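You operate a simulated robot arm through the tools that you are given. There is no shell and no other tool. Be economical: measure what you need, move in short steps, check, and stop when the job is done.

Carry out the task below with a simulated robot arm. There is one attempt and no reset: what you move stays moved.

## Task
Put the bottle labelled "soap" from the top of the rewind table on the top shelf of the green shelf unit and the bottle that says "cleaner" on the top of the sample table. Take the yellow cup and put it on top of the small blue carton. Switch the yellow roller arm on. Take the white tube and leave it on the steel bench beside the crank. Take the cable sample on the top of the steel bench and put it away on the top of the sample rack. Take the mesh screen marked "50" from the top of the steel bench and leave it on the shelf 25. Do these in any order. Set down upright: bottle, yellow cup, white tube. The yellow roller arm goes clockwise seen from above, to its stop.

The check looks at the end state, three seconds after you hand in, the way a careful person would. Anything else that was tipped, shoved, dropped, spilled or broken makes it a failure.

## Robot
A 7-joint arm with a three-finger gripper on a trunk, on a base that drives. Base frame: it is fixed to the floor where the robot stands at the start and does not move with it; the origin is under the middle of the robot, x ahead of it, y to its left, z up; the surface under the hand at the start is at about z = 0.772. Readings come in m, rad, newtons and seconds.
With the tool pointing down near the work surface it reaches from about 0.1 to 0.88 m from the robot's upright axis, wherever it stands. Its first joint turns from -2.897 to 2.897 rad. Places, roughly: blue bottle, white bottle, yellow bottle [0.75, -0.25, 0.75]; cable sample [-4.5, 4.25, 0.75]; mesh screen [-4.5, 3.75, 0.75]; shelf 25 [-2.5, 7.1, 1.5]; small blue carton (11x15x8 cm) [0.8, 1.7, 0.8]; steel bench beside the crank (22x20 cm) [-3.98, 3.48, 0.7]; top of the sample rack (16x26 cm) [0.46, 4.12, 0.8]; top of the sample table [0.7, 1.2, 0.8]; top shelf of the green shelf unit [0.8, -4.6, 1.6]; white tube (4x4x6 cm) [-4.3, 4, 0.7]; yellow cup (7x7x7 cm) [0.6, 1.7, 0.8]; yellow roller arm [-4.1, 4.1, 0.8]. Payload 2.94 kg.
Tool frame: the origin (TCP) lies between the finger pads and is the grasp point; the fingertips stand 0.03 m ahead of it; z points along the fingers, y is the line along which they close. The gripper opens to 0.132 m. The gripper's body begins 0.107 m behind the TCP.
Orientation is that of the tool frame in the base frame, as a unit quaternion [w, x, y, z]. With the fingers straight down and closing along the base's y, the tool's x points along the base's -x, its y along +y and its z along -z.

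## Interface
- The arm moves only by the tool nudge_tool. Its argument "commands" is text: rows parted by semicolons, each of 7 numbers parted by spaces: the shift along the tool's x, y, z in mm, then the turn, a rotation vector about the tool's x, y, z in rad, then the gripper command, from -1 (fully open) to 1 (shut), values between in proportion. In form: dx dy dz ax ay az claw; .... A call has 1 to 10 rows; each row shifts and turns the commanded pose from where the row before left it, along the tool's axes as they then stand. Rows are played at 5 a second. More than 0.05 m and 0.15 rad between two rows, or a gripper value outside its range, and nothing of the call is played. A pose out of reach is approached as far as the arm can. The call stops where the force on the tool passes 40 N (or 10 N more than at its start, if that is more) or the arm is blocked; 0.2 s more then pass. Each finger halts on what it meets, pressing with about 25 N; the grip force reading is that of the motor and also rises with nothing between the fingers. The clock runs only during rows and for 0.2 s after the last one: add rows that do not move to give the fingers time. It gives the time, the measured TCP pose, the force on the tool (base axes), the opening and the grip force at its end, in the units of the frame above (readings bear some noise), with the torque about the TCP (base axes, N m) and any sound that the robot's microphone picked up.
- Cameras (640 x 400 px; columns grow to the right, rows downward): "scene" is now at [0.0333, 0.1731, 1.7521]; the picture's right is [-0.27, -0.96, 0.00], its down [-0.85, 0.24, -0.47] and it looks along [0.45, -0.13, -0.88] (base axes); focal length 248 px, centre (320, 200). "wrist" rides on the gripper at [0.072, 0.003, -0.144] in the tool frame; the picture's right is [-0.04, 1.00, 0.00], its down [-0.88, -0.04, -0.48] and it looks along [-0.47, -0.02, 0.88] (tool axes); focal length 256 px, centre (320, 200). There is no depth. A picture from a camera that has moved, and an enlarged one, comes with that camera's place and axes in the base frame and with its lens.
- capture(camera): a new picture of that camera. No time passes.
- lift_body(by): slides the trunk up (or, below 0, down) by that many m; the arm and the scene camera ride with it, the base frame stays. It gives what a move gives, with no picture.
- steer(legs): drives the robot by 1 to 6 legs, each [ahead, left, turn to the left] in m, m and rad, along the robot's own axes; the way and the turn of a leg run together, so that a leg with both is an arc; at most 1.5 m and 3.142 rad a leg. The arm and the cameras ride along, it lands a little off, and it stops where it bumps. It gives what a move gives.
- head_to(pan, tilt): turns the head with the scene camera to pan (to the left, within 2.496 rad either way) and tilt (down, from -0.506 to 1.204), counted from straight ahead of the robot. It gives what a move gives.
- close_up(camera, box): a new picture of the part [left, top, right, bottom] of that camera's present view, enlarged. No time passes.
- hand_in(): hands the job in; it is judged then, once.

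Go step by step. Nothing tells you exact positions but the pictures and the camera data: compare them with the known pose of the tool, close in by small moves and look again before you grip or let go. The budget is 196 turns and 174 pictures, counting those below and the enlarged ones. Unless the task says otherwise, let go and move clear before handing in.

The tools are called after "Request:" by a JSON object that holds its "op" and its "data". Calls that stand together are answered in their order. nudge_tool: Moves the arm, as the interface text tells. Its arguments: {"type":"object","properties":{"commands":{"type":"string"}},"required":["commands"]} The other tools are called the same way: lift_body (by) slides the trunk up or down; steer (legs) drives the base; head_to (pan, tilt) turns the head that bears the scene camera; capture (camera) takes a picture; close_up (camera, box) takes an enlarged picture of a part of a camera's view; hand_in () hands the job in.

At the start:

```text
time_s: 0.0
ee_pos: [0.5883, -0.0141, 1.0493]
ee_rot: [0.0, 0.0, 1.0, 0.001]
wrist_force: [0.6, -0.4, -0.8]
moment: [-0.02, -0.01, 0.0]
width: 0.1322
finger_force: 0.1
trunk travel left (down, up): [-0.275, 0.265]
robot x, y, heading: [-0.0009, 0.0015, -0.002]
head pan, tilt: [-0.278, 1.086]
```

scene: 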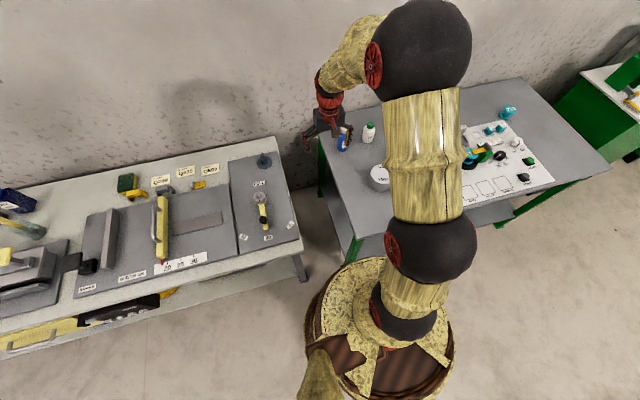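
wrist: 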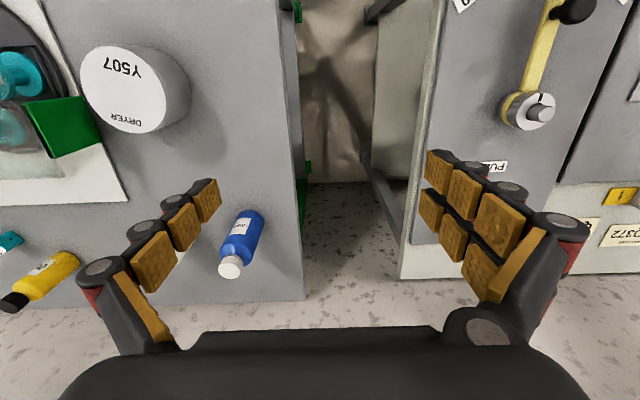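

I see the arm over the gap between two tables, with the bottles on the right-hand table (rewind table). I first look closely at the bottles to read the labels.

Request:
{"op": "close_up", "data": {"camera": "scene", "box": [310, 80, 550, 230]}}

Request:
{"op": "close_up", "data": {"camera": "wrist", "box": [0, 150, 320, 350]}}

```text
2.67 times, centred on (430, 155) of scene
camera zoom: at [0.0333, 0.1731, 1.7521], right [-0.27, -0.96, 0.0], down [-0.85, 0.24, -0.47], along [0.45, -0.13, -0.88], focal length 660 px, centre (27, 320)
```

zoom: 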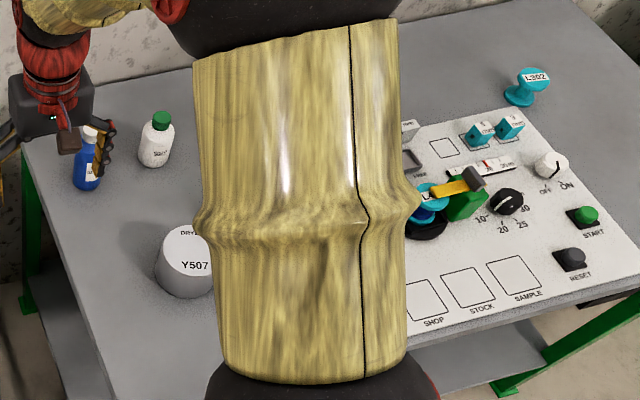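

```text
2.00 times, centred on (160, 250) of wrist
camera zoom: at [0.5147, -0.0097, 1.195], right [0.04, 1.0, 0.0], down [0.88, -0.04, 0.48], along [0.47, -0.02, -0.88], focal length 512 px, centre (640, 100)
```

zoom: 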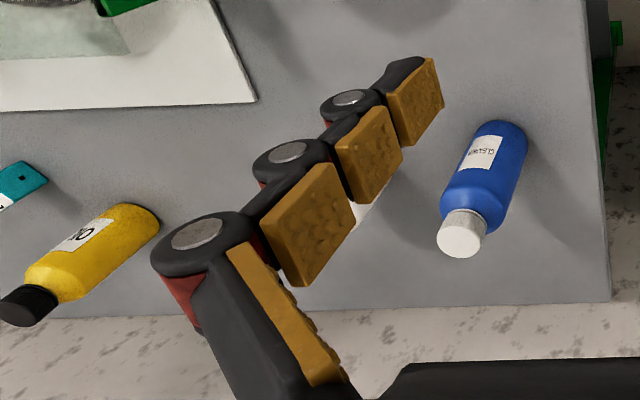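

Blue reads CLEANER and yellow looks like OIL. I check the white label.

Request:
{"op": "close_up", "data": {"camera": "scene", "box": [330, 110, 394, 150]}}

Request:
{"op": "head_to", "data": {"pan": 0.9, "tilt": 0.7}}

Request:
{"op": "capture", "data": {"camera": "scene"}}

```text
10.00 times, centred on (362, 130) of scene
camera zoom: at [0.0333, 0.1731, 1.7521], right [-0.27, -0.96, 0.0], down [-0.85, 0.24, -0.47], along [0.45, -0.13, -0.88], focal length 2476 px, centre (-100, 900)
```

zoom: 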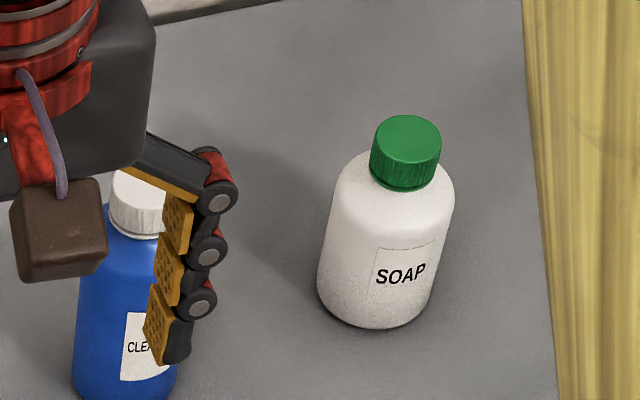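

```text
time_s: 1.4
ee_pos: [0.588, -0.015, 1.0515]
ee_rot: [-0.001, 0.0, 1.0, 0.0]
wrist_force: [0.3, 0.4, 0.5]
moment: [0.0, -0.03, -0.01]
width: 0.132
finger_force: 0.0
trunk travel left (down, up): [-0.275, 0.265]
robot x, y, heading: [0.0025, 0.0018, 0.004]
head pan, tilt: [0.901, 0.7]
```

```text
168 pictures are left
camera scene: at [0.0244, 0.2571, 1.7812], right [0.78, -0.62, 0.0], down [-0.4, -0.5, -0.76], along [0.48, 0.6, -0.64], focal length 248 px, centre (320, 200)
```

scene: 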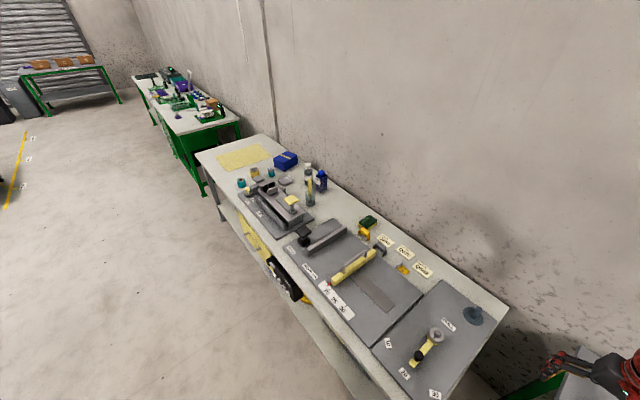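

White is SOAP, blue is CLEANER at about (0.79, -0.16). I move the open hand over the blue bottle.

Request:
{"op": "nudge_tool", "data": {"commands": "-40 -29 0 0 0 0 -1;-40 -29 0 0 0 0 -1;-40 -29 0 0 0 0 -1;-40 -29 0 0 0 0 -1;-40 -29 0 0 0 0 -1;0 0 0 0 0 0 -1"}}

Request:
{"op": "capture", "data": {"camera": "wrist"}}

Request:
{"op": "head_to", "data": {"pan": -0.3, "tilt": 0.8}}

Request:
{"op": "capture", "data": {"camera": "scene"}}

```text
time_s: 2.8
ee_pos: [0.79, -0.1575, 1.053]
ee_rot: [-0.001, 0.0, 1.0, 0.0]
wrist_force: [0.1, 0.5, -1.1]
moment: [0.0, 0.03, 0.02]
width: 0.1318
finger_force: 0.0
trunk travel left (down, up): [-0.275, 0.265]
robot x, y, heading: [-0.0004, 0.0029, -0.002]
head pan, tilt: [0.901, 0.7]
```

```text
167 pictures are left
camera wrist: at [0.7175, -0.153, 1.1975], right [0.04, 1.0, 0.0], down [0.88, -0.04, 0.48], along [0.48, -0.02, -0.88], focal length 256 px, centre (320, 200)
```

wrist: 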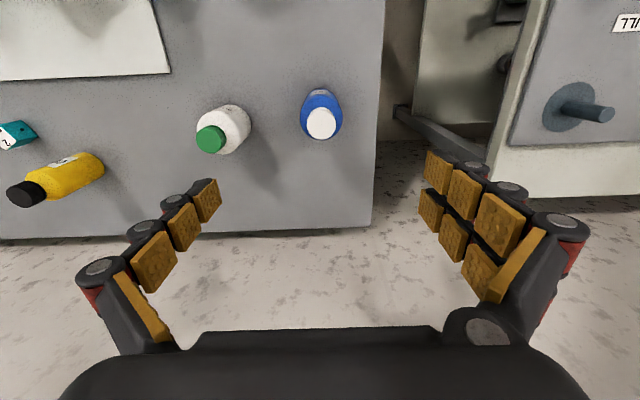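

```text
time_s: 4.2
ee_pos: [0.7899, -0.1576, 1.0531]
ee_rot: [0.0, 0.0, 1.0, -0.001]
wrist_force: [0.5, 0.1, 0.9]
moment: [0.0, -0.03, 0.03]
width: 0.132
finger_force: 0.1
trunk travel left (down, up): [-0.275, 0.265]
robot x, y, heading: [0.0007, 0.0015, 0.004]
head pan, tilt: [-0.3, 0.799]
```

```text
166 pictures are left
camera scene: at [0.0489, 0.1667, 1.773], right [-0.29, -0.96, 0.0], down [-0.69, 0.21, -0.7], along [0.67, -0.21, -0.72], focal length 248 px, centre (320, 200)
```

scene: 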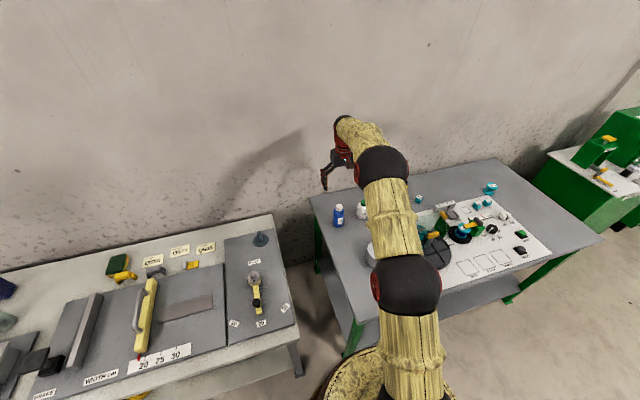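

The hand is nearly above the blue bottle (about (0.781, -0.155)). I trim and go down around it.

Request:
{"op": "nudge_tool", "data": {"commands": "9 3 0 0 0 0 -1;0 0 40 0 0 0 -1;0 0 40 0 0 0 -1;0 0 40 0 0 0 -1;0 0 0 0 0 0 -1"}}

Request:
{"op": "capture", "data": {"camera": "wrist"}}

Request:
{"op": "close_up", "data": {"camera": "scene", "box": [296, 150, 392, 210]}}

```text
time_s: 5.4
ee_pos: [0.7796, -0.157, 0.9306]
ee_rot: [0.0, 0.0, 1.0, 0.0]
wrist_force: [0.3, -0.1, 0.0]
moment: [0.05, 0.0, -0.03]
width: 0.1318
finger_force: 0.0
trunk travel left (down, up): [-0.275, 0.265]
robot x, y, heading: [-0.0002, -0.0023, 0.004]
head pan, tilt: [-0.3, 0.799]
```

```text
165 pictures are left
camera wrist: at [0.7066, -0.152, 1.0749], right [0.04, 1.0, 0.0], down [0.88, -0.04, 0.48], along [0.48, -0.02, -0.88], focal length 256 px, centre (320, 200)
```

wrist: 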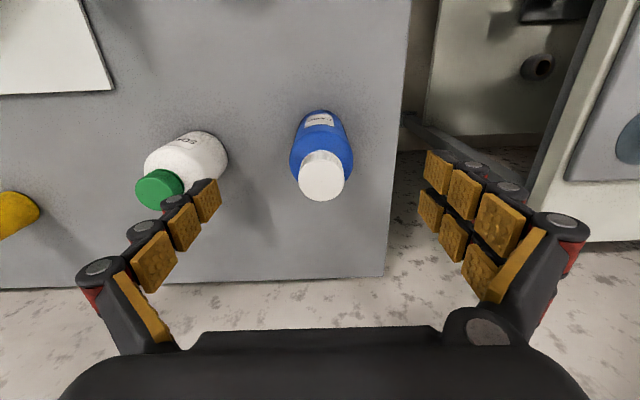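

```text
6.67 times, centred on (344, 180) of scene
camera zoom: at [0.0492, 0.1666, 1.773], right [-0.3, -0.96, 0.0], down [-0.69, 0.21, -0.7], along [0.67, -0.21, -0.72], focal length 1651 px, centre (160, 333)
```

zoom: 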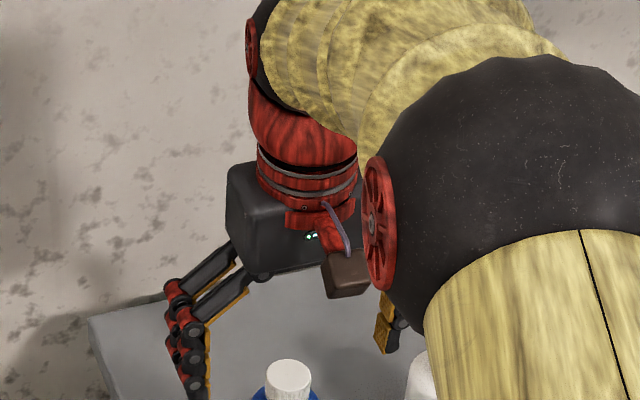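

Alignment looks right. I descend to about z 0.84 and close.

Request:
{"op": "nudge_tool", "data": {"commands": "0 0 30 0 0 0 -1;0 0 30 0 0 0 -1;0 0 30 0 0 0 -1;0 0 0 0 0 0 -1;0 0 0 0 0 0 0.5;0 0 0 0 0 0 1;0 0 0 0 0 0 1;0 0 0 0 0 0 1;0 0 0 0 0 0 1;0 0 0 0 0 0 1"}}

Request:
{"op": "capture", "data": {"camera": "wrist"}}

```text
time_s: 7.6
ee_pos: [0.7783, -0.1546, 0.8431]
ee_rot: [0.0, 0.0, 1.0, 0.001]
wrist_force: [0.7, 0.1, 0.3]
moment: [-0.02, 0.0, 0.05]
width: 0.0508
finger_force: 14.0
trunk travel left (down, up): [-0.275, 0.265]
robot x, y, heading: [0.0022, 0.0012, 0.001]
head pan, tilt: [-0.3, 0.799]
```

```text
163 pictures are left
camera wrist: at [0.705, -0.1509, 0.9866], right [0.04, 1.0, 0.0], down [0.88, -0.04, 0.48], along [0.47, -0.02, -0.88], focal length 256 px, centre (320, 200)
```

wrist: 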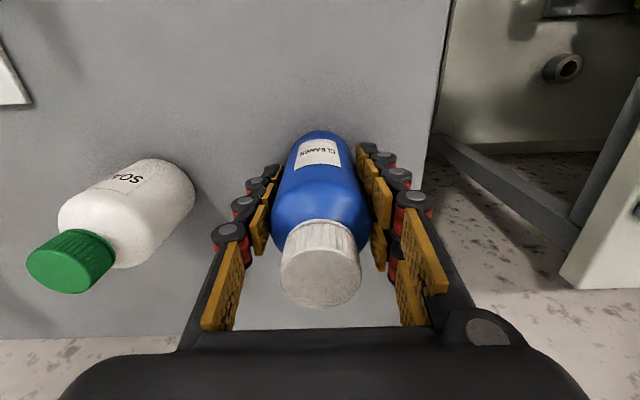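

Bottle held. I lift it high, draw the hand in, and back the base off to drive left along the sample table.

Request:
{"op": "nudge_tool", "data": {"commands": "0 0 -45 0 0 0 1;0 0 -45 0 0 0 1;0 0 -45 0 0 0 1;0 0 -45 0 0 0 1;0 0 -45 0 0 0 1;45 0 -20 0 0 0 1;45 0 0 0 0 0 1;45 0 0 0 0 0 1;45 30 0 0 0 0 1;0 0 0 0 0 0 1"}}

Request:
{"op": "steer", "data": {"legs": [[-0.2, 0, 0], [0, 1.3, 0]]}}

Request:
{"op": "head_to", "data": {"pan": 0.2, "tilt": 0.75}}

Request:
{"op": "capture", "data": {"camera": "scene"}}

Request:
{"op": "capture", "data": {"camera": "wrist"}}

```text
refused: row 9 steps farther than a row can; nothing moved
```

```text
time_s: 11.6
ee_pos: [0.5828, 0.2212, 0.8418]
ee_rot: [0.004, 0.002, 1.0, -0.006]
wrist_force: [0.8, -3.0, -0.1]
moment: [-0.04, -0.05, -0.1]
width: 0.0504
finger_force: 25.2
trunk travel left (down, up): [-0.275, 0.265]
robot x, y, heading: [-0.1962, 0.3873, 0.001]
head pan, tilt: [-0.3, 0.799]
stopped in leg 2: the force on the tool passed its limit at 79 N (the readings are from after the stop); the commanded pose is now the measured one
```

```text
time_s: 12.5
ee_pos: [0.5818, 0.222, 0.844]
ee_rot: [0.003, 0.002, 1.0, -0.005]
wrist_force: [1.2, -8.8, 0.7]
moment: [-0.03, -0.07, -0.14]
width: 0.0505
finger_force: 24.8
trunk travel left (down, up): [-0.275, 0.265]
robot x, y, heading: [-0.1956, 0.3861, 0.001]
head pan, tilt: [0.201, 0.75]
```

```text
162 pictures are left
camera scene: at [-0.1429, 0.5942, 1.7771], right [0.2, -0.98, 0.0], down [-0.67, -0.13, -0.73], along [0.72, 0.14, -0.68], focal length 248 px, centre (320, 200)
```

scene: 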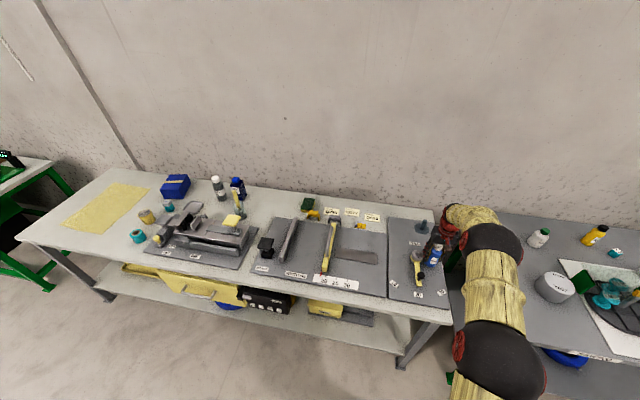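

```text
161 pictures are left
camera wrist: at [0.5088, 0.2283, 0.9873], right [0.05, 1.0, -0.01], down [0.88, -0.04, 0.48], along [0.48, -0.03, -0.88], focal length 256 px, centre (320, 200)
```

wrist: 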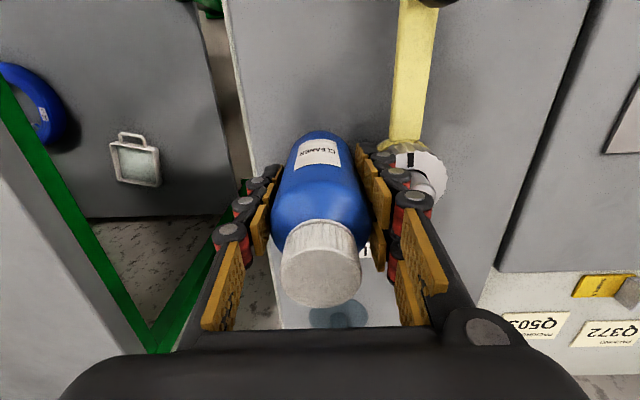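

The hand move was refused (one row too long), so the base drove with the bottle still low and the fingers bumped a knob on the near plate. I back off from it gently, then lift and inspect.

Request:
{"op": "nudge_tool", "data": {"commands": "0 -10 0 0 0 0 1;0 -10 0 0 0 0 1;0 0 -40 0 0 0 1;0 0 -45 0 0 0 1;0 0 -45 0 0 0 1;0 0 -45 0 0 0 1;0 0 -45 0 0 0 1;0 0 0 0 0 0 1"}}

Request:
{"op": "capture", "data": {"camera": "wrist"}}

Request:
{"op": "close_up", "data": {"camera": "scene", "box": [380, 190, 476, 310]}}

```text
time_s: 14.3
ee_pos: [0.5817, 0.2021, 1.0648]
ee_rot: [0.003, 0.001, 1.0, -0.006]
wrist_force: [-0.4, -0.2, -2.0]
moment: [0.01, 0.06, 0.01]
width: 0.0503
finger_force: 25.4
trunk travel left (down, up): [-0.275, 0.265]
robot x, y, heading: [-0.1941, 0.3857, -0.005]
head pan, tilt: [0.201, 0.75]
```

```text
160 pictures are left
camera wrist: at [0.5074, 0.2085, 1.2085], right [0.05, 1.0, -0.01], down [0.88, -0.04, 0.48], along [0.48, -0.03, -0.88], focal length 256 px, centre (320, 200)
```

wrist: 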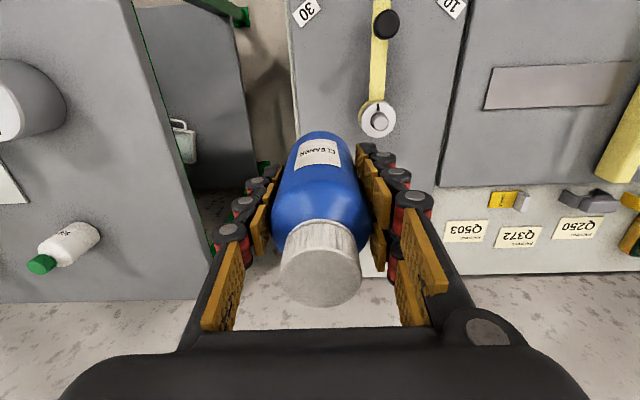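

```text
3.33 times, centred on (428, 250) of scene
camera zoom: at [-0.1427, 0.5951, 1.7769], right [0.2, -0.98, 0.0], down [-0.67, -0.13, -0.73], along [0.72, 0.14, -0.68], focal length 825 px, centre (-40, 33)
```

zoom: 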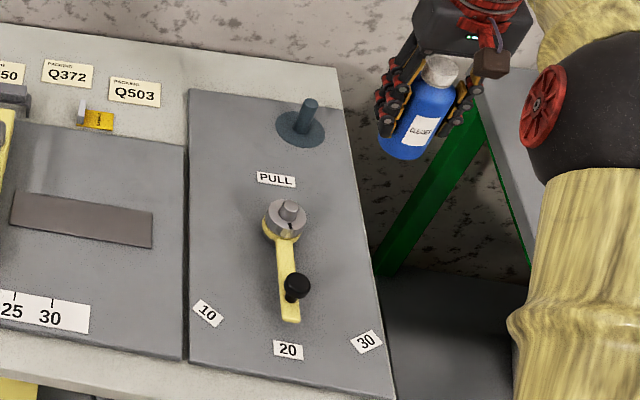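

The lever still appears to point at "20"; I'll compare it with the starting view later. Now I raise and pull the hand in, and only then drive.

Request:
{"op": "nudge_tool", "data": {"commands": "40 0 -20 0 0 0 1;40 0 -20 0 0 0 1;40 0 -20 0 0 0 1;40 0 -20 0 0 0 1;0 0 0 0 0 0 1"}}

```text
time_s: 15.5
ee_pos: [0.4202, 0.2089, 1.1404]
ee_rot: [0.003, 0.001, 1.0, -0.005]
wrist_force: [-0.1, -0.4, -1.8]
moment: [0.02, 0.0, 0.02]
width: 0.0505
finger_force: 24.8
trunk travel left (down, up): [-0.275, 0.265]
robot x, y, heading: [-0.1968, 0.3894, -0.003]
head pan, tilt: [0.201, 0.75]
```

Hand is now high and drawn in. I drive left to face the free strip at y ≈ 1.05.

Request:
{"op": "steer", "data": {"legs": [[0, 0.78, 0], [0.17, 0, 0]]}}

Request:
{"op": "head_to", "data": {"pan": 0.2, "tilt": 0.8}}

Request:
{"op": "capture", "data": {"camera": "scene"}}

```text
time_s: 20.9
ee_pos: [0.5937, 0.9921, 1.1395]
ee_rot: [0.003, 0.009, 1.0, -0.005]
wrist_force: [0.9, -0.3, -2.0]
moment: [0.04, 0.04, 0.0]
width: 0.0503
finger_force: 25.9
trunk travel left (down, up): [-0.275, 0.265]
robot x, y, heading: [-0.0218, 1.1822, -0.014]
head pan, tilt: [0.201, 0.75]
```

```text
time_s: 21.5
ee_pos: [0.5919, 0.9911, 1.1402]
ee_rot: [0.003, 0.009, 1.0, -0.005]
wrist_force: [0.3, -0.1, -2.6]
moment: [-0.01, 0.0, -0.01]
width: 0.0505
finger_force: 24.9
trunk travel left (down, up): [-0.275, 0.265]
robot x, y, heading: [-0.0209, 1.178, -0.011]
head pan, tilt: [0.201, 0.799]
```

```text
158 pictures are left
camera scene: at [0.0337, 1.3856, 1.773], right [0.18, -0.98, 0.0], down [-0.7, -0.13, -0.7], along [0.69, 0.13, -0.72], focal length 248 px, centre (320, 200)
```

scene: 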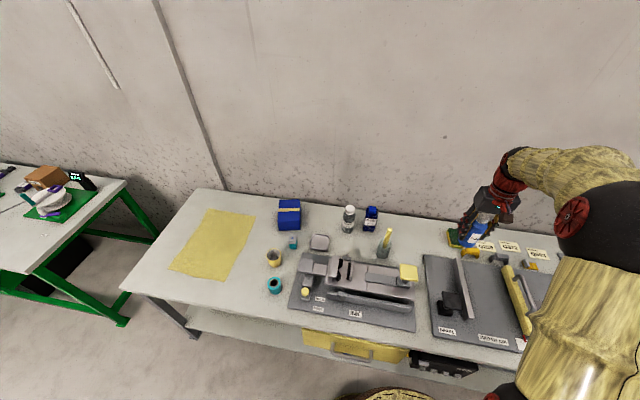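

The free spot at about (0.80, 1.08), between the small blue bottle and the green holder, is clear. I move over it.

Request:
{"op": "nudge_tool", "data": {"commands": "-42 18 0 0 0 0 1;-42 18 0 0 0 0 1;-42 18 0 0 0 0 1;-42 18 0 0 0 0 1;-42 18 0 0 0 0 1;0 0 0 0 0 0 1"}}

Request:
{"op": "capture", "data": {"camera": "wrist"}}

Request:
{"op": "close_up", "data": {"camera": "scene", "box": [330, 140, 490, 290]}}

```text
time_s: 22.9
ee_pos: [0.8034, 1.0794, 1.1375]
ee_rot: [0.004, 0.009, 1.0, -0.006]
wrist_force: [-0.2, -0.6, -2.5]
moment: [0.02, -0.02, 0.0]
width: 0.0504
finger_force: 25.0
trunk travel left (down, up): [-0.275, 0.265]
robot x, y, heading: [-0.0219, 1.1792, -0.014]
head pan, tilt: [0.201, 0.799]
```

```text
157 pictures are left
camera wrist: at [0.7286, 1.0873, 1.2811], right [0.06, 1.0, -0.01], down [0.88, -0.05, 0.48], along [0.48, -0.04, -0.88], focal length 256 px, centre (320, 200)
```

wrist: 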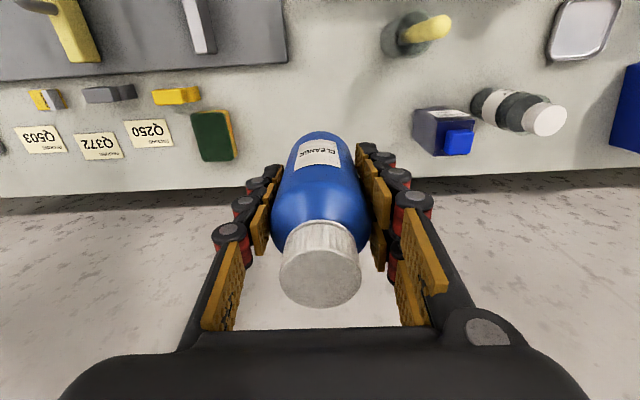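

```text
2.67 times, centred on (410, 215) of scene
camera zoom: at [0.0333, 1.3858, 1.773], right [0.18, -0.98, 0.0], down [-0.71, -0.13, -0.7], along [0.69, 0.13, -0.72], focal length 660 px, centre (80, 160)
```

zoom: 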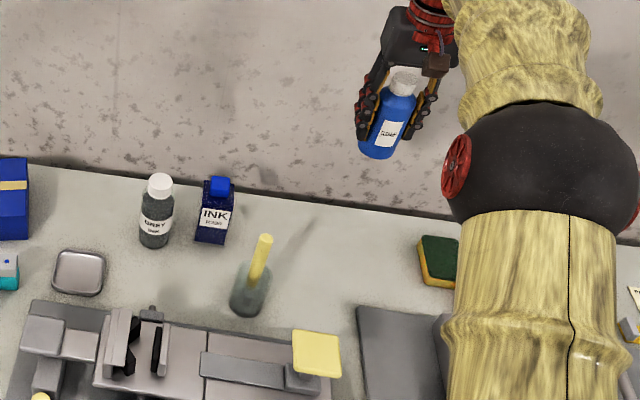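

Clear below. I go down most of the way.

Request:
{"op": "nudge_tool", "data": {"commands": "0 0 45 0 0 0 1;0 0 45 0 0 0 1;0 0 45 0 0 0 1;0 0 45 0 0 0 1;0 0 45 0 0 0 1;0 0 15 0 0 0 1;0 0 0 0 0 0 1"}}

Request:
{"op": "close_up", "data": {"camera": "scene", "box": [340, 160, 500, 260]}}

Request:
{"op": "capture", "data": {"camera": "wrist"}}

```text
time_s: 24.5
ee_pos: [0.8035, 1.0811, 0.8979]
ee_rot: [0.002, 0.008, 1.0, -0.006]
wrist_force: [0.6, 0.1, -2.1]
moment: [0.02, -0.03, -0.02]
width: 0.0505
finger_force: 24.9
trunk travel left (down, up): [-0.275, 0.265]
robot x, y, heading: [-0.0199, 1.1836, -0.012]
head pan, tilt: [0.201, 0.799]
```

```text
4.00 times, centred on (420, 210) of scene
camera zoom: at [0.0335, 1.3857, 1.773], right [0.18, -0.98, 0.0], down [-0.71, -0.13, -0.7], along [0.69, 0.13, -0.72], focal length 990 px, centre (-80, 160)
```

zoom: 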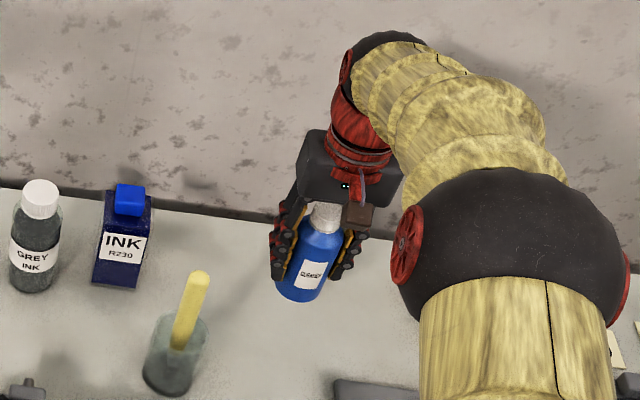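

```text
154 pictures are left
camera wrist: at [0.7301, 1.0879, 1.0421], right [0.06, 1.0, -0.01], down [0.88, -0.05, 0.48], along [0.48, -0.04, -0.88], focal length 256 px, centre (320, 200)
```

wrist: 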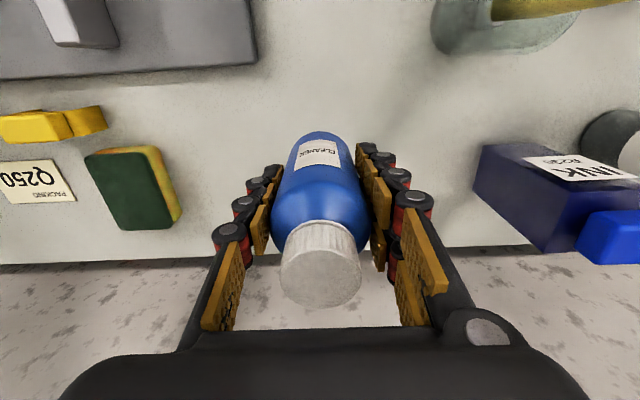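

Bottle bottom is near z≈0.83. I lower in small steps to feel the table.

Request:
{"op": "nudge_tool", "data": {"commands": "0 0 10 0 0 0 1;0 0 10 0 0 0 1;0 0 5 0 0 0 1;0 0 5 0 0 0 1;0 0 5 0 0 0 1;0 0 4 0 0 0 1;0 0 4 0 0 0 1;0 0 0 0 0 0 1"}}

```text
time_s: 26.3
ee_pos: [0.8067, 1.0755, 0.8577]
ee_rot: [0.003, 0.008, 1.0, -0.006]
wrist_force: [-0.5, -0.5, -2.0]
moment: [0.02, 0.01, -0.01]
width: 0.0505
finger_force: 25.0
trunk travel left (down, up): [-0.275, 0.265]
robot x, y, heading: [-0.0254, 1.1809, -0.014]
head pan, tilt: [0.201, 0.799]
```

Request:
{"op": "nudge_tool", "data": {"commands": "0 0 4 0 0 0 1;0 0 4 0 0 0 1;0 0 3 0 0 0 1;0 0 2 0 0 0 1;0 0 0 0 0 0 1"}}

```text
time_s: 27.5
ee_pos: [0.8061, 1.0754, 0.8456]
ee_rot: [0.003, 0.008, 1.0, -0.006]
wrist_force: [-0.5, 0.5, -2.3]
moment: [-0.02, 0.0, 0.0]
width: 0.0504
finger_force: 25.7
trunk travel left (down, up): [-0.275, 0.265]
robot x, y, heading: [-0.0248, 1.1794, -0.016]
head pan, tilt: [0.201, 0.799]
```

Still no contact; probably the same table height (TCP ≈ 0.843). I step 1–2 mm at a time.

Request:
{"op": "nudge_tool", "data": {"commands": "0 0 1.5 0 0 0 1;0 0 1.5 0 0 0 1;0 0 0 0 0 0 1"}}

```text
time_s: 28.3
ee_pos: [0.8063, 1.0756, 0.8419]
ee_rot: [0.003, 0.008, 1.0, -0.005]
wrist_force: [-0.1, -0.2, -2.1]
moment: [0.01, 0.02, 0.01]
width: 0.0503
finger_force: 25.1
trunk travel left (down, up): [-0.275, 0.265]
robot x, y, heading: [-0.0218, 1.179, -0.017]
head pan, tilt: [0.201, 0.799]
```

Request:
{"op": "nudge_tool", "data": {"commands": "0 0 1.5 0 0 0 1;0 0 1.5 0 0 0 1;0 0 1.5 0 0 0 1;0 0 0 0 0 0 1"}}

Request:
{"op": "close_up", "data": {"camera": "scene", "box": [380, 190, 460, 240]}}

```text
time_s: 29.3
ee_pos: [0.8054, 1.0751, 0.8357]
ee_rot: [0.003, 0.008, 1.0, -0.004]
wrist_force: [0.1, -0.2, -3.4]
moment: [0.0, 0.01, -0.03]
width: 0.0504
finger_force: 24.9
trunk travel left (down, up): [-0.275, 0.265]
robot x, y, heading: [-0.0226, 1.1832, -0.014]
head pan, tilt: [0.201, 0.799]
```

```text
8.00 times, centred on (420, 215) of scene
camera zoom: at [0.0338, 1.3857, 1.7729], right [0.18, -0.98, 0.0], down [-0.71, -0.13, -0.7], along [0.68, 0.13, -0.72], focal length 1981 px, centre (-480, 80)
```

zoom: 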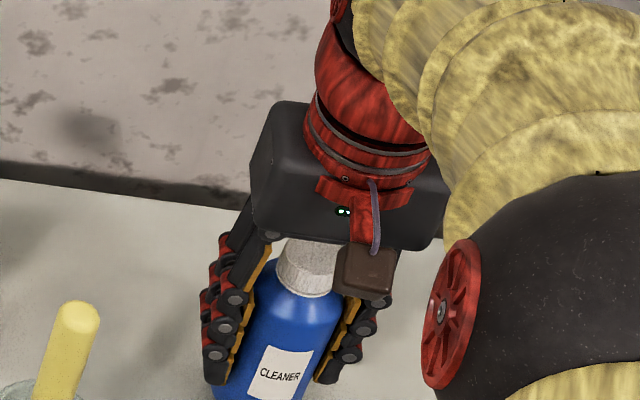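

Request:
{"op": "nudge_tool", "data": {"commands": "0 0 2 0 0 0 1;0 0 2 0 0 0 1;0 0 0 0 0 0 1"}}

Request:
{"op": "close_up", "data": {"camera": "scene", "box": [380, 200, 460, 250]}}

```text
time_s: 30.1
ee_pos: [0.8059, 1.0749, 0.8324]
ee_rot: [0.003, 0.009, 1.0, -0.005]
wrist_force: [0.2, 0.1, -2.8]
moment: [0.02, -0.01, -0.02]
width: 0.0505
finger_force: 25.0
trunk travel left (down, up): [-0.275, 0.265]
robot x, y, heading: [-0.0197, 1.1811, -0.015]
head pan, tilt: [0.201, 0.799]
```

```text
8.00 times, centred on (420, 225) of scene
camera zoom: at [0.0338, 1.3857, 1.7729], right [0.18, -0.98, 0.0], down [-0.71, -0.13, -0.7], along [0.68, 0.13, -0.72], focal length 1981 px, centre (-480, 0)
```

zoom: 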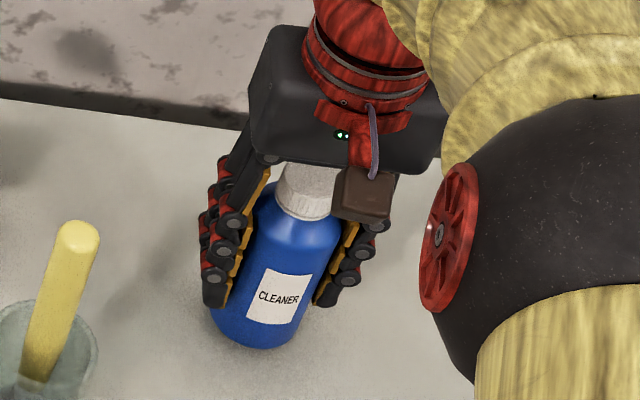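

Close but not yet touching by force. Continue.

Request:
{"op": "nudge_tool", "data": {"commands": "0 0 2 0 0 0 1;0 0 2 0 0 0 1;0 0 2 0 0 0 1;0 0 0 0 0 0 1"}}

```text
time_s: 31.1
ee_pos: [0.8064, 1.0743, 0.8244]
ee_rot: [0.003, 0.009, 1.0, -0.005]
wrist_force: [0.3, -0.5, -2.3]
moment: [0.01, -0.01, -0.01]
width: 0.0504
finger_force: 24.4
trunk travel left (down, up): [-0.275, 0.265]
robot x, y, heading: [-0.0225, 1.1793, -0.018]
head pan, tilt: [0.201, 0.799]
```

Request:
{"op": "nudge_tool", "data": {"commands": "0 0 2 0 0 0 1;0 0 2 0 0 0 1;0 0 2 0 0 0 1;0 0 2 0 0 0 1;0 0 0 0 0 0 1"}}

Request:
{"op": "close_up", "data": {"camera": "scene", "box": [380, 205, 460, 255]}}

```text
time_s: 32.3
ee_pos: [0.8062, 1.0738, 0.8224]
ee_rot: [0.005, 0.009, 1.0, -0.005]
wrist_force: [-0.8, -1.7, 17.4]
moment: [0.05, 0.49, 0.05]
width: 0.0507
finger_force: 24.6
trunk travel left (down, up): [-0.275, 0.265]
robot x, y, heading: [-0.0208, 1.1814, -0.019]
head pan, tilt: [0.201, 0.799]
```

```text
8.00 times, centred on (420, 230) of scene
camera zoom: at [0.0315, 1.3858, 1.7732], right [0.18, -0.98, 0.0], down [-0.7, -0.13, -0.7], along [0.69, 0.13, -0.72], focal length 1981 px, centre (-480, -40)
```

zoom: 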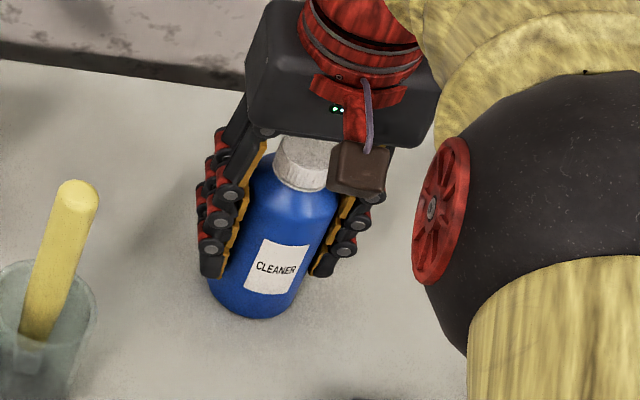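

Contact felt (17 N) at TCP 0.823: the table is about z 0.75. I ease up, open and rise.

Request:
{"op": "nudge_tool", "data": {"commands": "0 0 -5 0 0 0 1;0 0 0 0 0 0 0.2;0 0 0 0 0 0 -0.4;0 0 0 0 0 0 -1;0 0 0 0 0 0 -1;0 0 0 0 0 0 -1;0 0 0 0 0 0 -1"}}

Request:
{"op": "nudge_tool", "data": {"commands": "0 0 -30 0 0 0 -1;0 0 -45 0 0 0 -1;0 0 -45 0 0 0 -1;0 0 -45 0 0 0 -1;0 0 -45 0 0 0 -1;0 0 0 0 0 0 -1"}}

Request:
{"op": "capture", "data": {"camera": "wrist"}}

Request:
{"op": "close_up", "data": {"camera": "scene", "box": [160, 180, 480, 380]}}

```text
time_s: 33.9
ee_pos: [0.8057, 1.0745, 0.8247]
ee_rot: [0.002, 0.008, 1.0, -0.006]
wrist_force: [0.6, 0.2, 0.0]
moment: [0.01, 0.0, -0.02]
width: 0.1312
finger_force: 0.0
trunk travel left (down, up): [-0.275, 0.265]
robot x, y, heading: [-0.0217, 1.1809, -0.009]
head pan, tilt: [0.201, 0.799]
```

```text
time_s: 35.3
ee_pos: [0.8076, 1.0749, 1.0307]
ee_rot: [0.003, 0.009, 1.0, -0.006]
wrist_force: [0.1, -0.3, -0.6]
moment: [-0.01, -0.01, 0.0]
width: 0.1318
finger_force: 0.1
trunk travel left (down, up): [-0.275, 0.265]
robot x, y, heading: [-0.0192, 1.1801, -0.015]
head pan, tilt: [0.201, 0.799]
```

```text
150 pictures are left
camera wrist: at [0.7332, 1.0829, 1.1743], right [0.06, 1.0, -0.01], down [0.88, -0.05, 0.48], along [0.48, -0.04, -0.88], focal length 256 px, centre (320, 200)
```

wrist: 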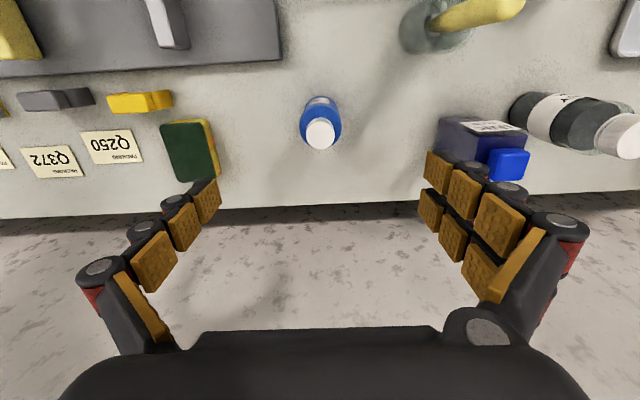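

```text
2.00 times, centred on (320, 280) of scene
camera zoom: at [0.0335, 1.3857, 1.7729], right [0.18, -0.98, 0.0], down [-0.7, -0.13, -0.7], along [0.69, 0.13, -0.72], focal length 495 px, centre (320, 40)
```

zoom: 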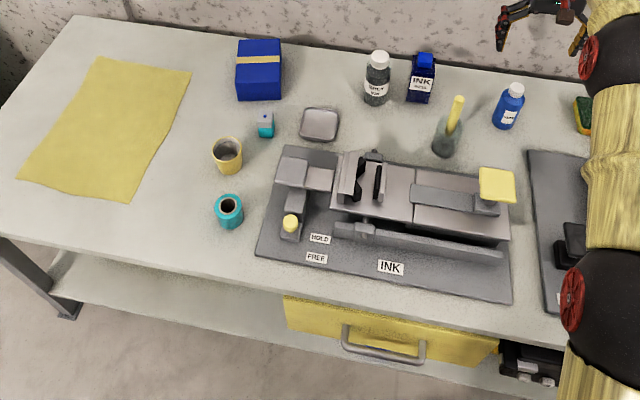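

The cleaner stands free on the sample table. Next the yellow cup at about (0.585, 1.70) and the blue carton near (0.86, 1.70); I draw the hand in and drive left.

Request:
{"op": "nudge_tool", "data": {"commands": "45 0 -18 0 0 0 -1;45 0 -18 0 0 0 -1;45 0 -18 0 0 0 -1;45 0 -18 0 0 0 -1;40 0 -18 0 0 0 -1;0 0 0 0 0 0 -1"}}

```text
time_s: 36.7
ee_pos: [0.586, 1.0806, 1.1221]
ee_rot: [0.003, 0.008, 1.0, -0.005]
wrist_force: [-0.2, -0.8, 0.3]
moment: [0.04, -0.03, -0.02]
width: 0.132
finger_force: 0.0
trunk travel left (down, up): [-0.275, 0.265]
robot x, y, heading: [-0.0196, 1.1753, -0.016]
head pan, tilt: [0.201, 0.799]
```

Request:
{"op": "steer", "data": {"legs": [[0, 0.58, 0.015]]}}

Request:
{"op": "capture", "data": {"camera": "wrist"}}

Request:
{"op": "capture", "data": {"camera": "scene"}}

```text
time_s: 40.0
ee_pos: [0.5878, 1.6877, 1.1213]
ee_rot: [0.003, -0.011, 1.0, -0.005]
wrist_force: [0.3, 0.5, 0.1]
moment: [-0.01, 0.0, -0.02]
width: 0.132
finger_force: 0.1
trunk travel left (down, up): [-0.275, 0.265]
robot x, y, heading: [-0.0215, 1.7652, 0.023]
head pan, tilt: [0.201, 0.799]
```

```text
148 pictures are left
camera wrist: at [0.515, 1.6932, 1.2658], right [0.02, 1.0, -0.01], down [0.88, -0.01, 0.48], along [0.48, -0.02, -0.88], focal length 256 px, centre (320, 200)
```

wrist: 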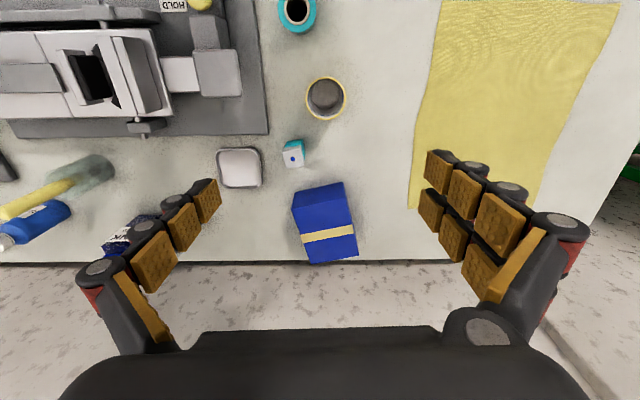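

```text
147 pictures are left
camera scene: at [0.0236, 1.9711, 1.7729], right [0.22, -0.98, 0.0], down [-0.7, -0.16, -0.7], along [0.68, 0.15, -0.72], focal length 248 px, centre (320, 200)
```

scene: 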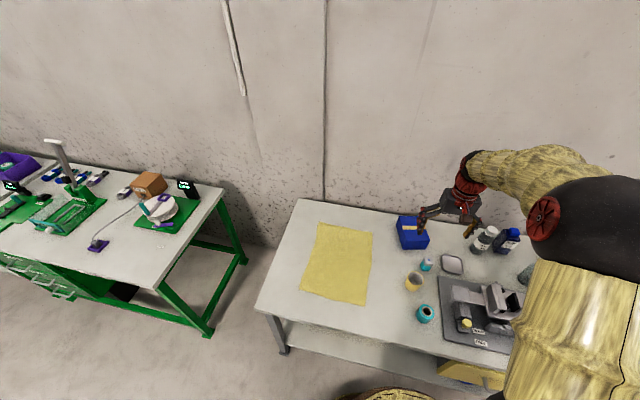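

Request:
{"op": "close_up", "data": {"camera": "wrist", "box": [270, 70, 398, 270]}}

Request:
{"op": "close_up", "data": {"camera": "scene", "box": [380, 200, 476, 320]}}

```text
2.00 times, centred on (334, 170) of wrist
camera zoom: at [0.515, 1.6932, 1.2658], right [0.02, 1.0, -0.01], down [0.88, -0.01, 0.48], along [0.48, -0.02, -0.88], focal length 512 px, centre (292, 260)
```

zoom: 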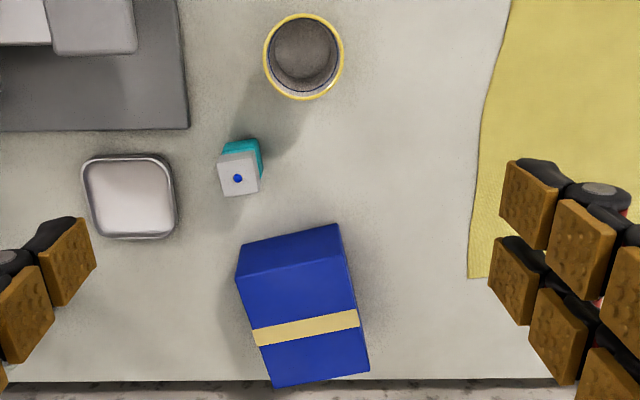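

```text
3.33 times, centred on (428, 260) of scene
camera zoom: at [0.0236, 1.9711, 1.7729], right [0.22, -0.98, 0.0], down [-0.7, -0.16, -0.7], along [0.68, 0.15, -0.72], focal length 825 px, centre (-40, 0)
```

zoom: 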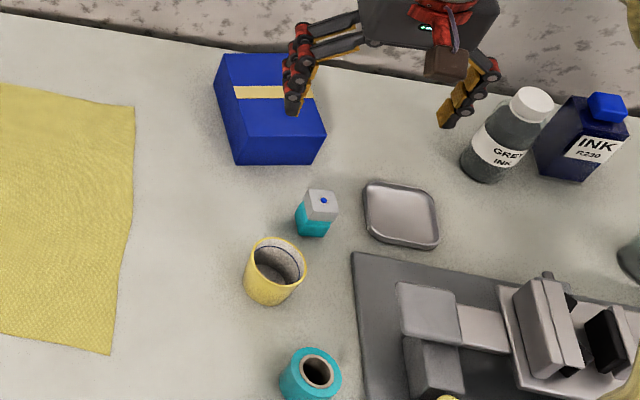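

Cup rim centre about (0.565, 1.695); carton top centre about (0.829, 1.695). I move over the cup and partly down.

Request:
{"op": "nudge_tool", "data": {"commands": "23 7 0 0 0 0 -1;0 0 45 0 0 0 -1;0 0 45 0 0 0 -1;0 0 45 0 0 0 -1;0 0 45 0 0 0 -1;0 0 0 0 0 0 -1"}}

Request:
{"op": "capture", "data": {"camera": "wrist"}}

```text
time_s: 41.4
ee_pos: [0.5708, 1.6952, 0.9405]
ee_rot: [0.002, -0.011, 1.0, -0.005]
wrist_force: [-0.2, -0.2, -0.6]
moment: [-0.01, 0.02, 0.01]
width: 0.1321
finger_force: 0.0
trunk travel left (down, up): [-0.275, 0.265]
robot x, y, heading: [-0.0205, 1.7616, 0.026]
head pan, tilt: [0.201, 0.799]
```

```text
144 pictures are left
camera wrist: at [0.4958, 1.7001, 1.085], right [0.02, 1.0, -0.01], down [0.88, -0.01, 0.48], along [0.48, -0.02, -0.88], focal length 256 px, centre (320, 200)
```

wrist: 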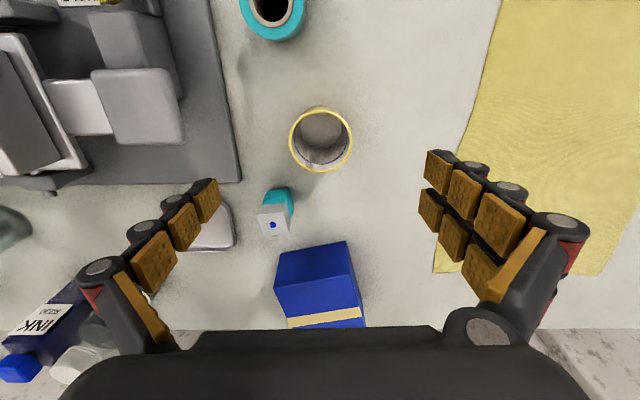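

Aligned. I descend to z ≈ 0.79 and grip.

Request:
{"op": "nudge_tool", "data": {"commands": "0 0 45 0 0 0 -1;0 0 45 0 0 0 -1;0 0 45 0 0 0 -1;0 0 12 0 0 0 -1;0 0 0 0 0 0 -1;0 0 0 0 0 0 0.3;0 0 0 0 0 0 0.7;0 0 0 0 0 0 0.7;0 0 0 0 0 0 0.7;0 0 0 0 0 0 0.7"}}

Request:
{"op": "capture", "data": {"camera": "wrist"}}

```text
time_s: 43.6
ee_pos: [0.5677, 1.6906, 0.798]
ee_rot: [0.003, -0.012, 1.0, -0.006]
wrist_force: [-0.6, 0.7, 2.9]
moment: [0.01, 0.03, 0.04]
width: 0.0605
finger_force: 9.9
trunk travel left (down, up): [-0.275, 0.265]
robot x, y, heading: [-0.0285, 1.7655, 0.023]
head pan, tilt: [0.201, 0.799]
```

```text
143 pictures are left
camera wrist: at [0.4935, 1.6946, 0.9409], right [0.02, 1.0, -0.01], down [0.88, -0.01, 0.48], along [0.48, -0.02, -0.88], focal length 256 px, centre (320, 200)
```

wrist: 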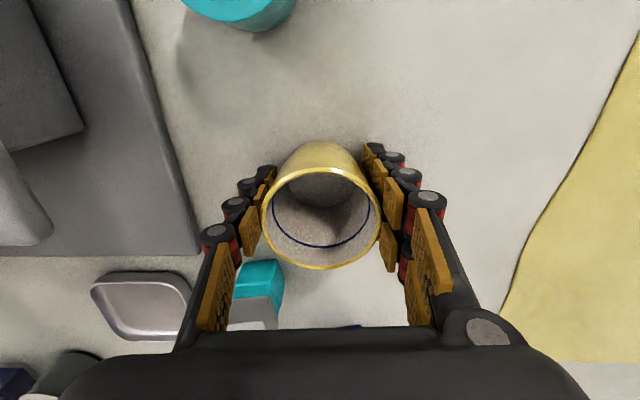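

The cup is between the pads. I firm up the grip and lift, then view.

Request:
{"op": "nudge_tool", "data": {"commands": "0 0 0 0 0 0 1;0 0 0 0 0 0 1;0 0 0 0 0 0 1;0 0 -20 0 0 0 1;0 0 -40 0 0 0 1;0 0 -40 0 0 0 1;0 0 -40 0 0 0 1;0 0 0 0 0 0 1"}}

Request:
{"op": "capture", "data": {"camera": "wrist"}}

Request:
{"op": "close_up", "data": {"camera": "scene", "box": [360, 180, 520, 330]}}

```text
time_s: 45.4
ee_pos: [0.5675, 1.6939, 0.9337]
ee_rot: [0.003, -0.011, 1.0, -0.004]
wrist_force: [-0.7, 0.3, -1.1]
moment: [0.02, 0.02, 0.0]
width: 0.0596
finger_force: 24.7
trunk travel left (down, up): [-0.275, 0.265]
robot x, y, heading: [-0.0202, 1.7608, 0.025]
head pan, tilt: [0.201, 0.799]
```

```text
142 pictures are left
camera wrist: at [0.4935, 1.699, 1.0781], right [0.02, 1.0, -0.01], down [0.88, -0.01, 0.48], along [0.48, -0.02, -0.88], focal length 256 px, centre (320, 200)
```

wrist: 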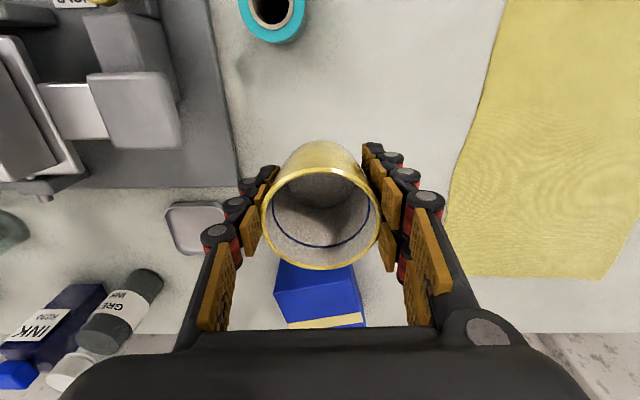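

```text
2.67 times, centred on (440, 255) of scene
camera zoom: at [0.0234, 1.9707, 1.7729], right [0.22, -0.98, 0.0], down [-0.7, -0.16, -0.7], along [0.68, 0.15, -0.72], focal length 660 px, centre (0, 53)
```

zoom: 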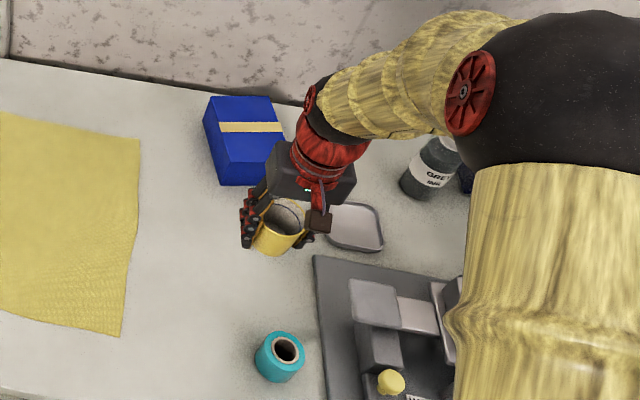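

Cup is held upright. I move it over the carton.

Request:
{"op": "nudge_tool", "data": {"commands": "0 0 -40 0 0 0 1;-44 0 0 0 0 0 1;-44 0 0 0 0 0 1;-44 0 0 0 0 0 1;-44 0 0 0 0 0 1;-44 0 0 0 0 0 1;-41 0 0 0 0 0 1;0 0 0 0 0 0 1"}}

Request:
{"op": "capture", "data": {"camera": "wrist"}}

Request:
{"op": "close_up", "data": {"camera": "scene", "box": [360, 160, 520, 310]}}

```text
time_s: 47.2
ee_pos: [0.8264, 1.6985, 0.9761]
ee_rot: [0.002, -0.011, 1.0, -0.005]
wrist_force: [0.0, -0.2, -0.8]
moment: [0.01, 0.04, 0.0]
width: 0.0596
finger_force: 25.4
trunk travel left (down, up): [-0.275, 0.265]
robot x, y, heading: [-0.0233, 1.7576, 0.023]
head pan, tilt: [0.201, 0.799]
```

```text
140 pictures are left
camera wrist: at [0.7526, 1.7028, 1.1206], right [0.02, 1.0, -0.01], down [0.88, -0.01, 0.48], along [0.48, -0.02, -0.88], focal length 256 px, centre (320, 200)
```

wrist: 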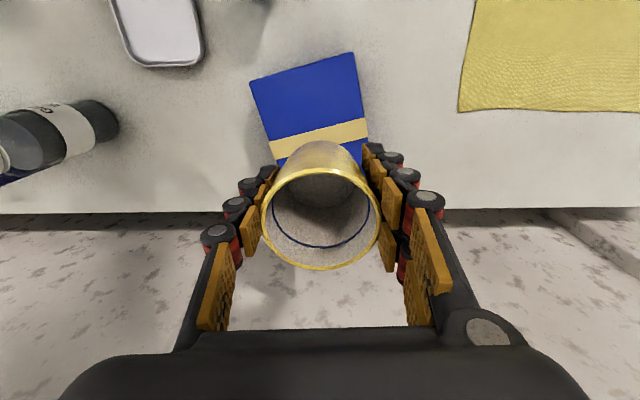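

```text
2.67 times, centred on (440, 235) of scene
camera zoom: at [0.0238, 1.9707, 1.773], right [0.22, -0.98, 0.0], down [-0.7, -0.16, -0.7], along [0.68, 0.15, -0.72], focal length 660 px, centre (0, 107)
```

zoom: 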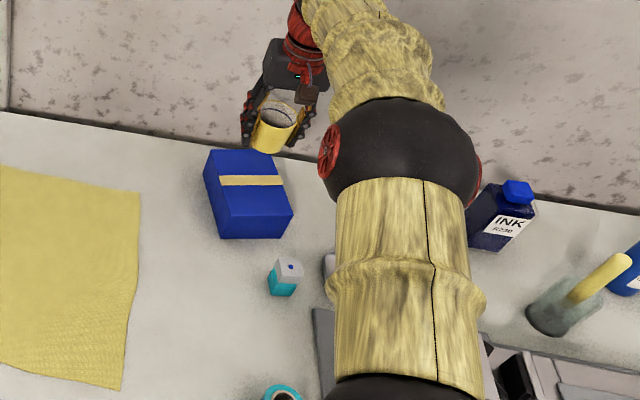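

The cup is above the carton centre (0.831, 1.697). I lower most of the way and then feel for it.

Request:
{"op": "nudge_tool", "data": {"commands": "-4 0 30 0 0 0 1;0 0 30 0 0 0 1;0 0 20 0 0 0 1;0 0 5 0 0 0 1;0 0 3 0 0 0 1;0 0 0 0 0 0 1"}}

Request:
{"op": "close_up", "data": {"camera": "scene", "box": [380, 170, 476, 230]}}

```text
time_s: 48.6
ee_pos: [0.8311, 1.6983, 0.8889]
ee_rot: [0.003, -0.01, 1.0, -0.005]
wrist_force: [0.4, 0.3, -1.8]
moment: [0.01, 0.01, -0.02]
width: 0.0597
finger_force: 25.0
trunk travel left (down, up): [-0.275, 0.265]
robot x, y, heading: [-0.0228, 1.7657, 0.023]
head pan, tilt: [0.201, 0.799]
```

```text
6.67 times, centred on (428, 200) of scene
camera zoom: at [0.0241, 1.9707, 1.773], right [0.22, -0.98, 0.0], down [-0.7, -0.16, -0.7], along [0.68, 0.15, -0.72], focal length 1651 px, centre (-400, 200)
```

zoom: 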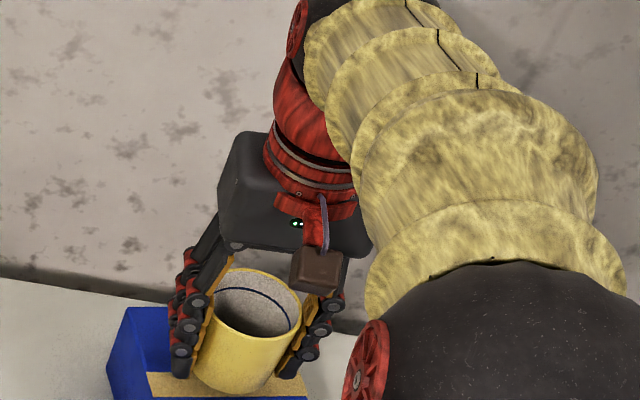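

Request:
{"op": "nudge_tool", "data": {"commands": "0 0 3 0 0 0 1;0 0 2 0 0 0 1;0 0 2 0 0 0 1;0 0 2 0 0 0 1;0 0 2 0 0 0 1;0 0 0 0 0 0 1"}}

```text
time_s: 50.0
ee_pos: [0.8323, 1.6985, 0.8763]
ee_rot: [0.003, -0.01, 1.0, -0.005]
wrist_force: [0.3, -0.8, -1.1]
moment: [-0.01, 0.01, 0.0]
width: 0.0595
finger_force: 24.6
trunk travel left (down, up): [-0.275, 0.265]
robot x, y, heading: [-0.0219, 1.7655, 0.023]
head pan, tilt: [0.201, 0.799]
```

Request:
{"op": "nudge_tool", "data": {"commands": "0 0 2 0 0 0 1;0 0 2 0 0 0 1;0 0 0 0 0 0 1"}}

Request:
{"op": "close_up", "data": {"camera": "scene", "box": [380, 180, 476, 240]}}

```text
time_s: 50.8
ee_pos: [0.8337, 1.6967, 0.8741]
ee_rot: [0.002, -0.01, 1.0, -0.005]
wrist_force: [0.1, 0.2, -1.3]
moment: [0.01, 0.02, -0.02]
width: 0.0593
finger_force: 24.8
trunk travel left (down, up): [-0.275, 0.265]
robot x, y, heading: [-0.0198, 1.7624, 0.021]
head pan, tilt: [0.201, 0.799]
```

```text
6.67 times, centred on (428, 210) of scene
camera zoom: at [0.024, 1.9707, 1.7729], right [0.22, -0.98, 0.0], down [-0.7, -0.16, -0.7], along [0.68, 0.15, -0.72], focal length 1651 px, centre (-400, 133)
```

zoom: 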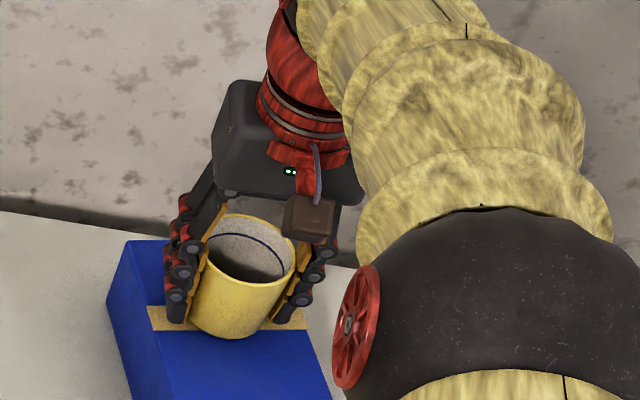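

Request:
{"op": "nudge_tool", "data": {"commands": "0 0 1.5 0 0 0 1;0 0 1.5 0 0 0 1;0 0 1 0 0 0 1;0 0 0 0 0 0 1"}}

```text
time_s: 51.8
ee_pos: [0.8337, 1.6967, 0.8712]
ee_rot: [0.005, -0.01, 1.0, -0.005]
wrist_force: [0.7, -0.8, 14.9]
moment: [0.18, 0.09, -0.01]
width: 0.0593
finger_force: 24.5
trunk travel left (down, up): [-0.275, 0.265]
robot x, y, heading: [-0.0236, 1.7611, 0.023]
head pan, tilt: [0.201, 0.799]
```

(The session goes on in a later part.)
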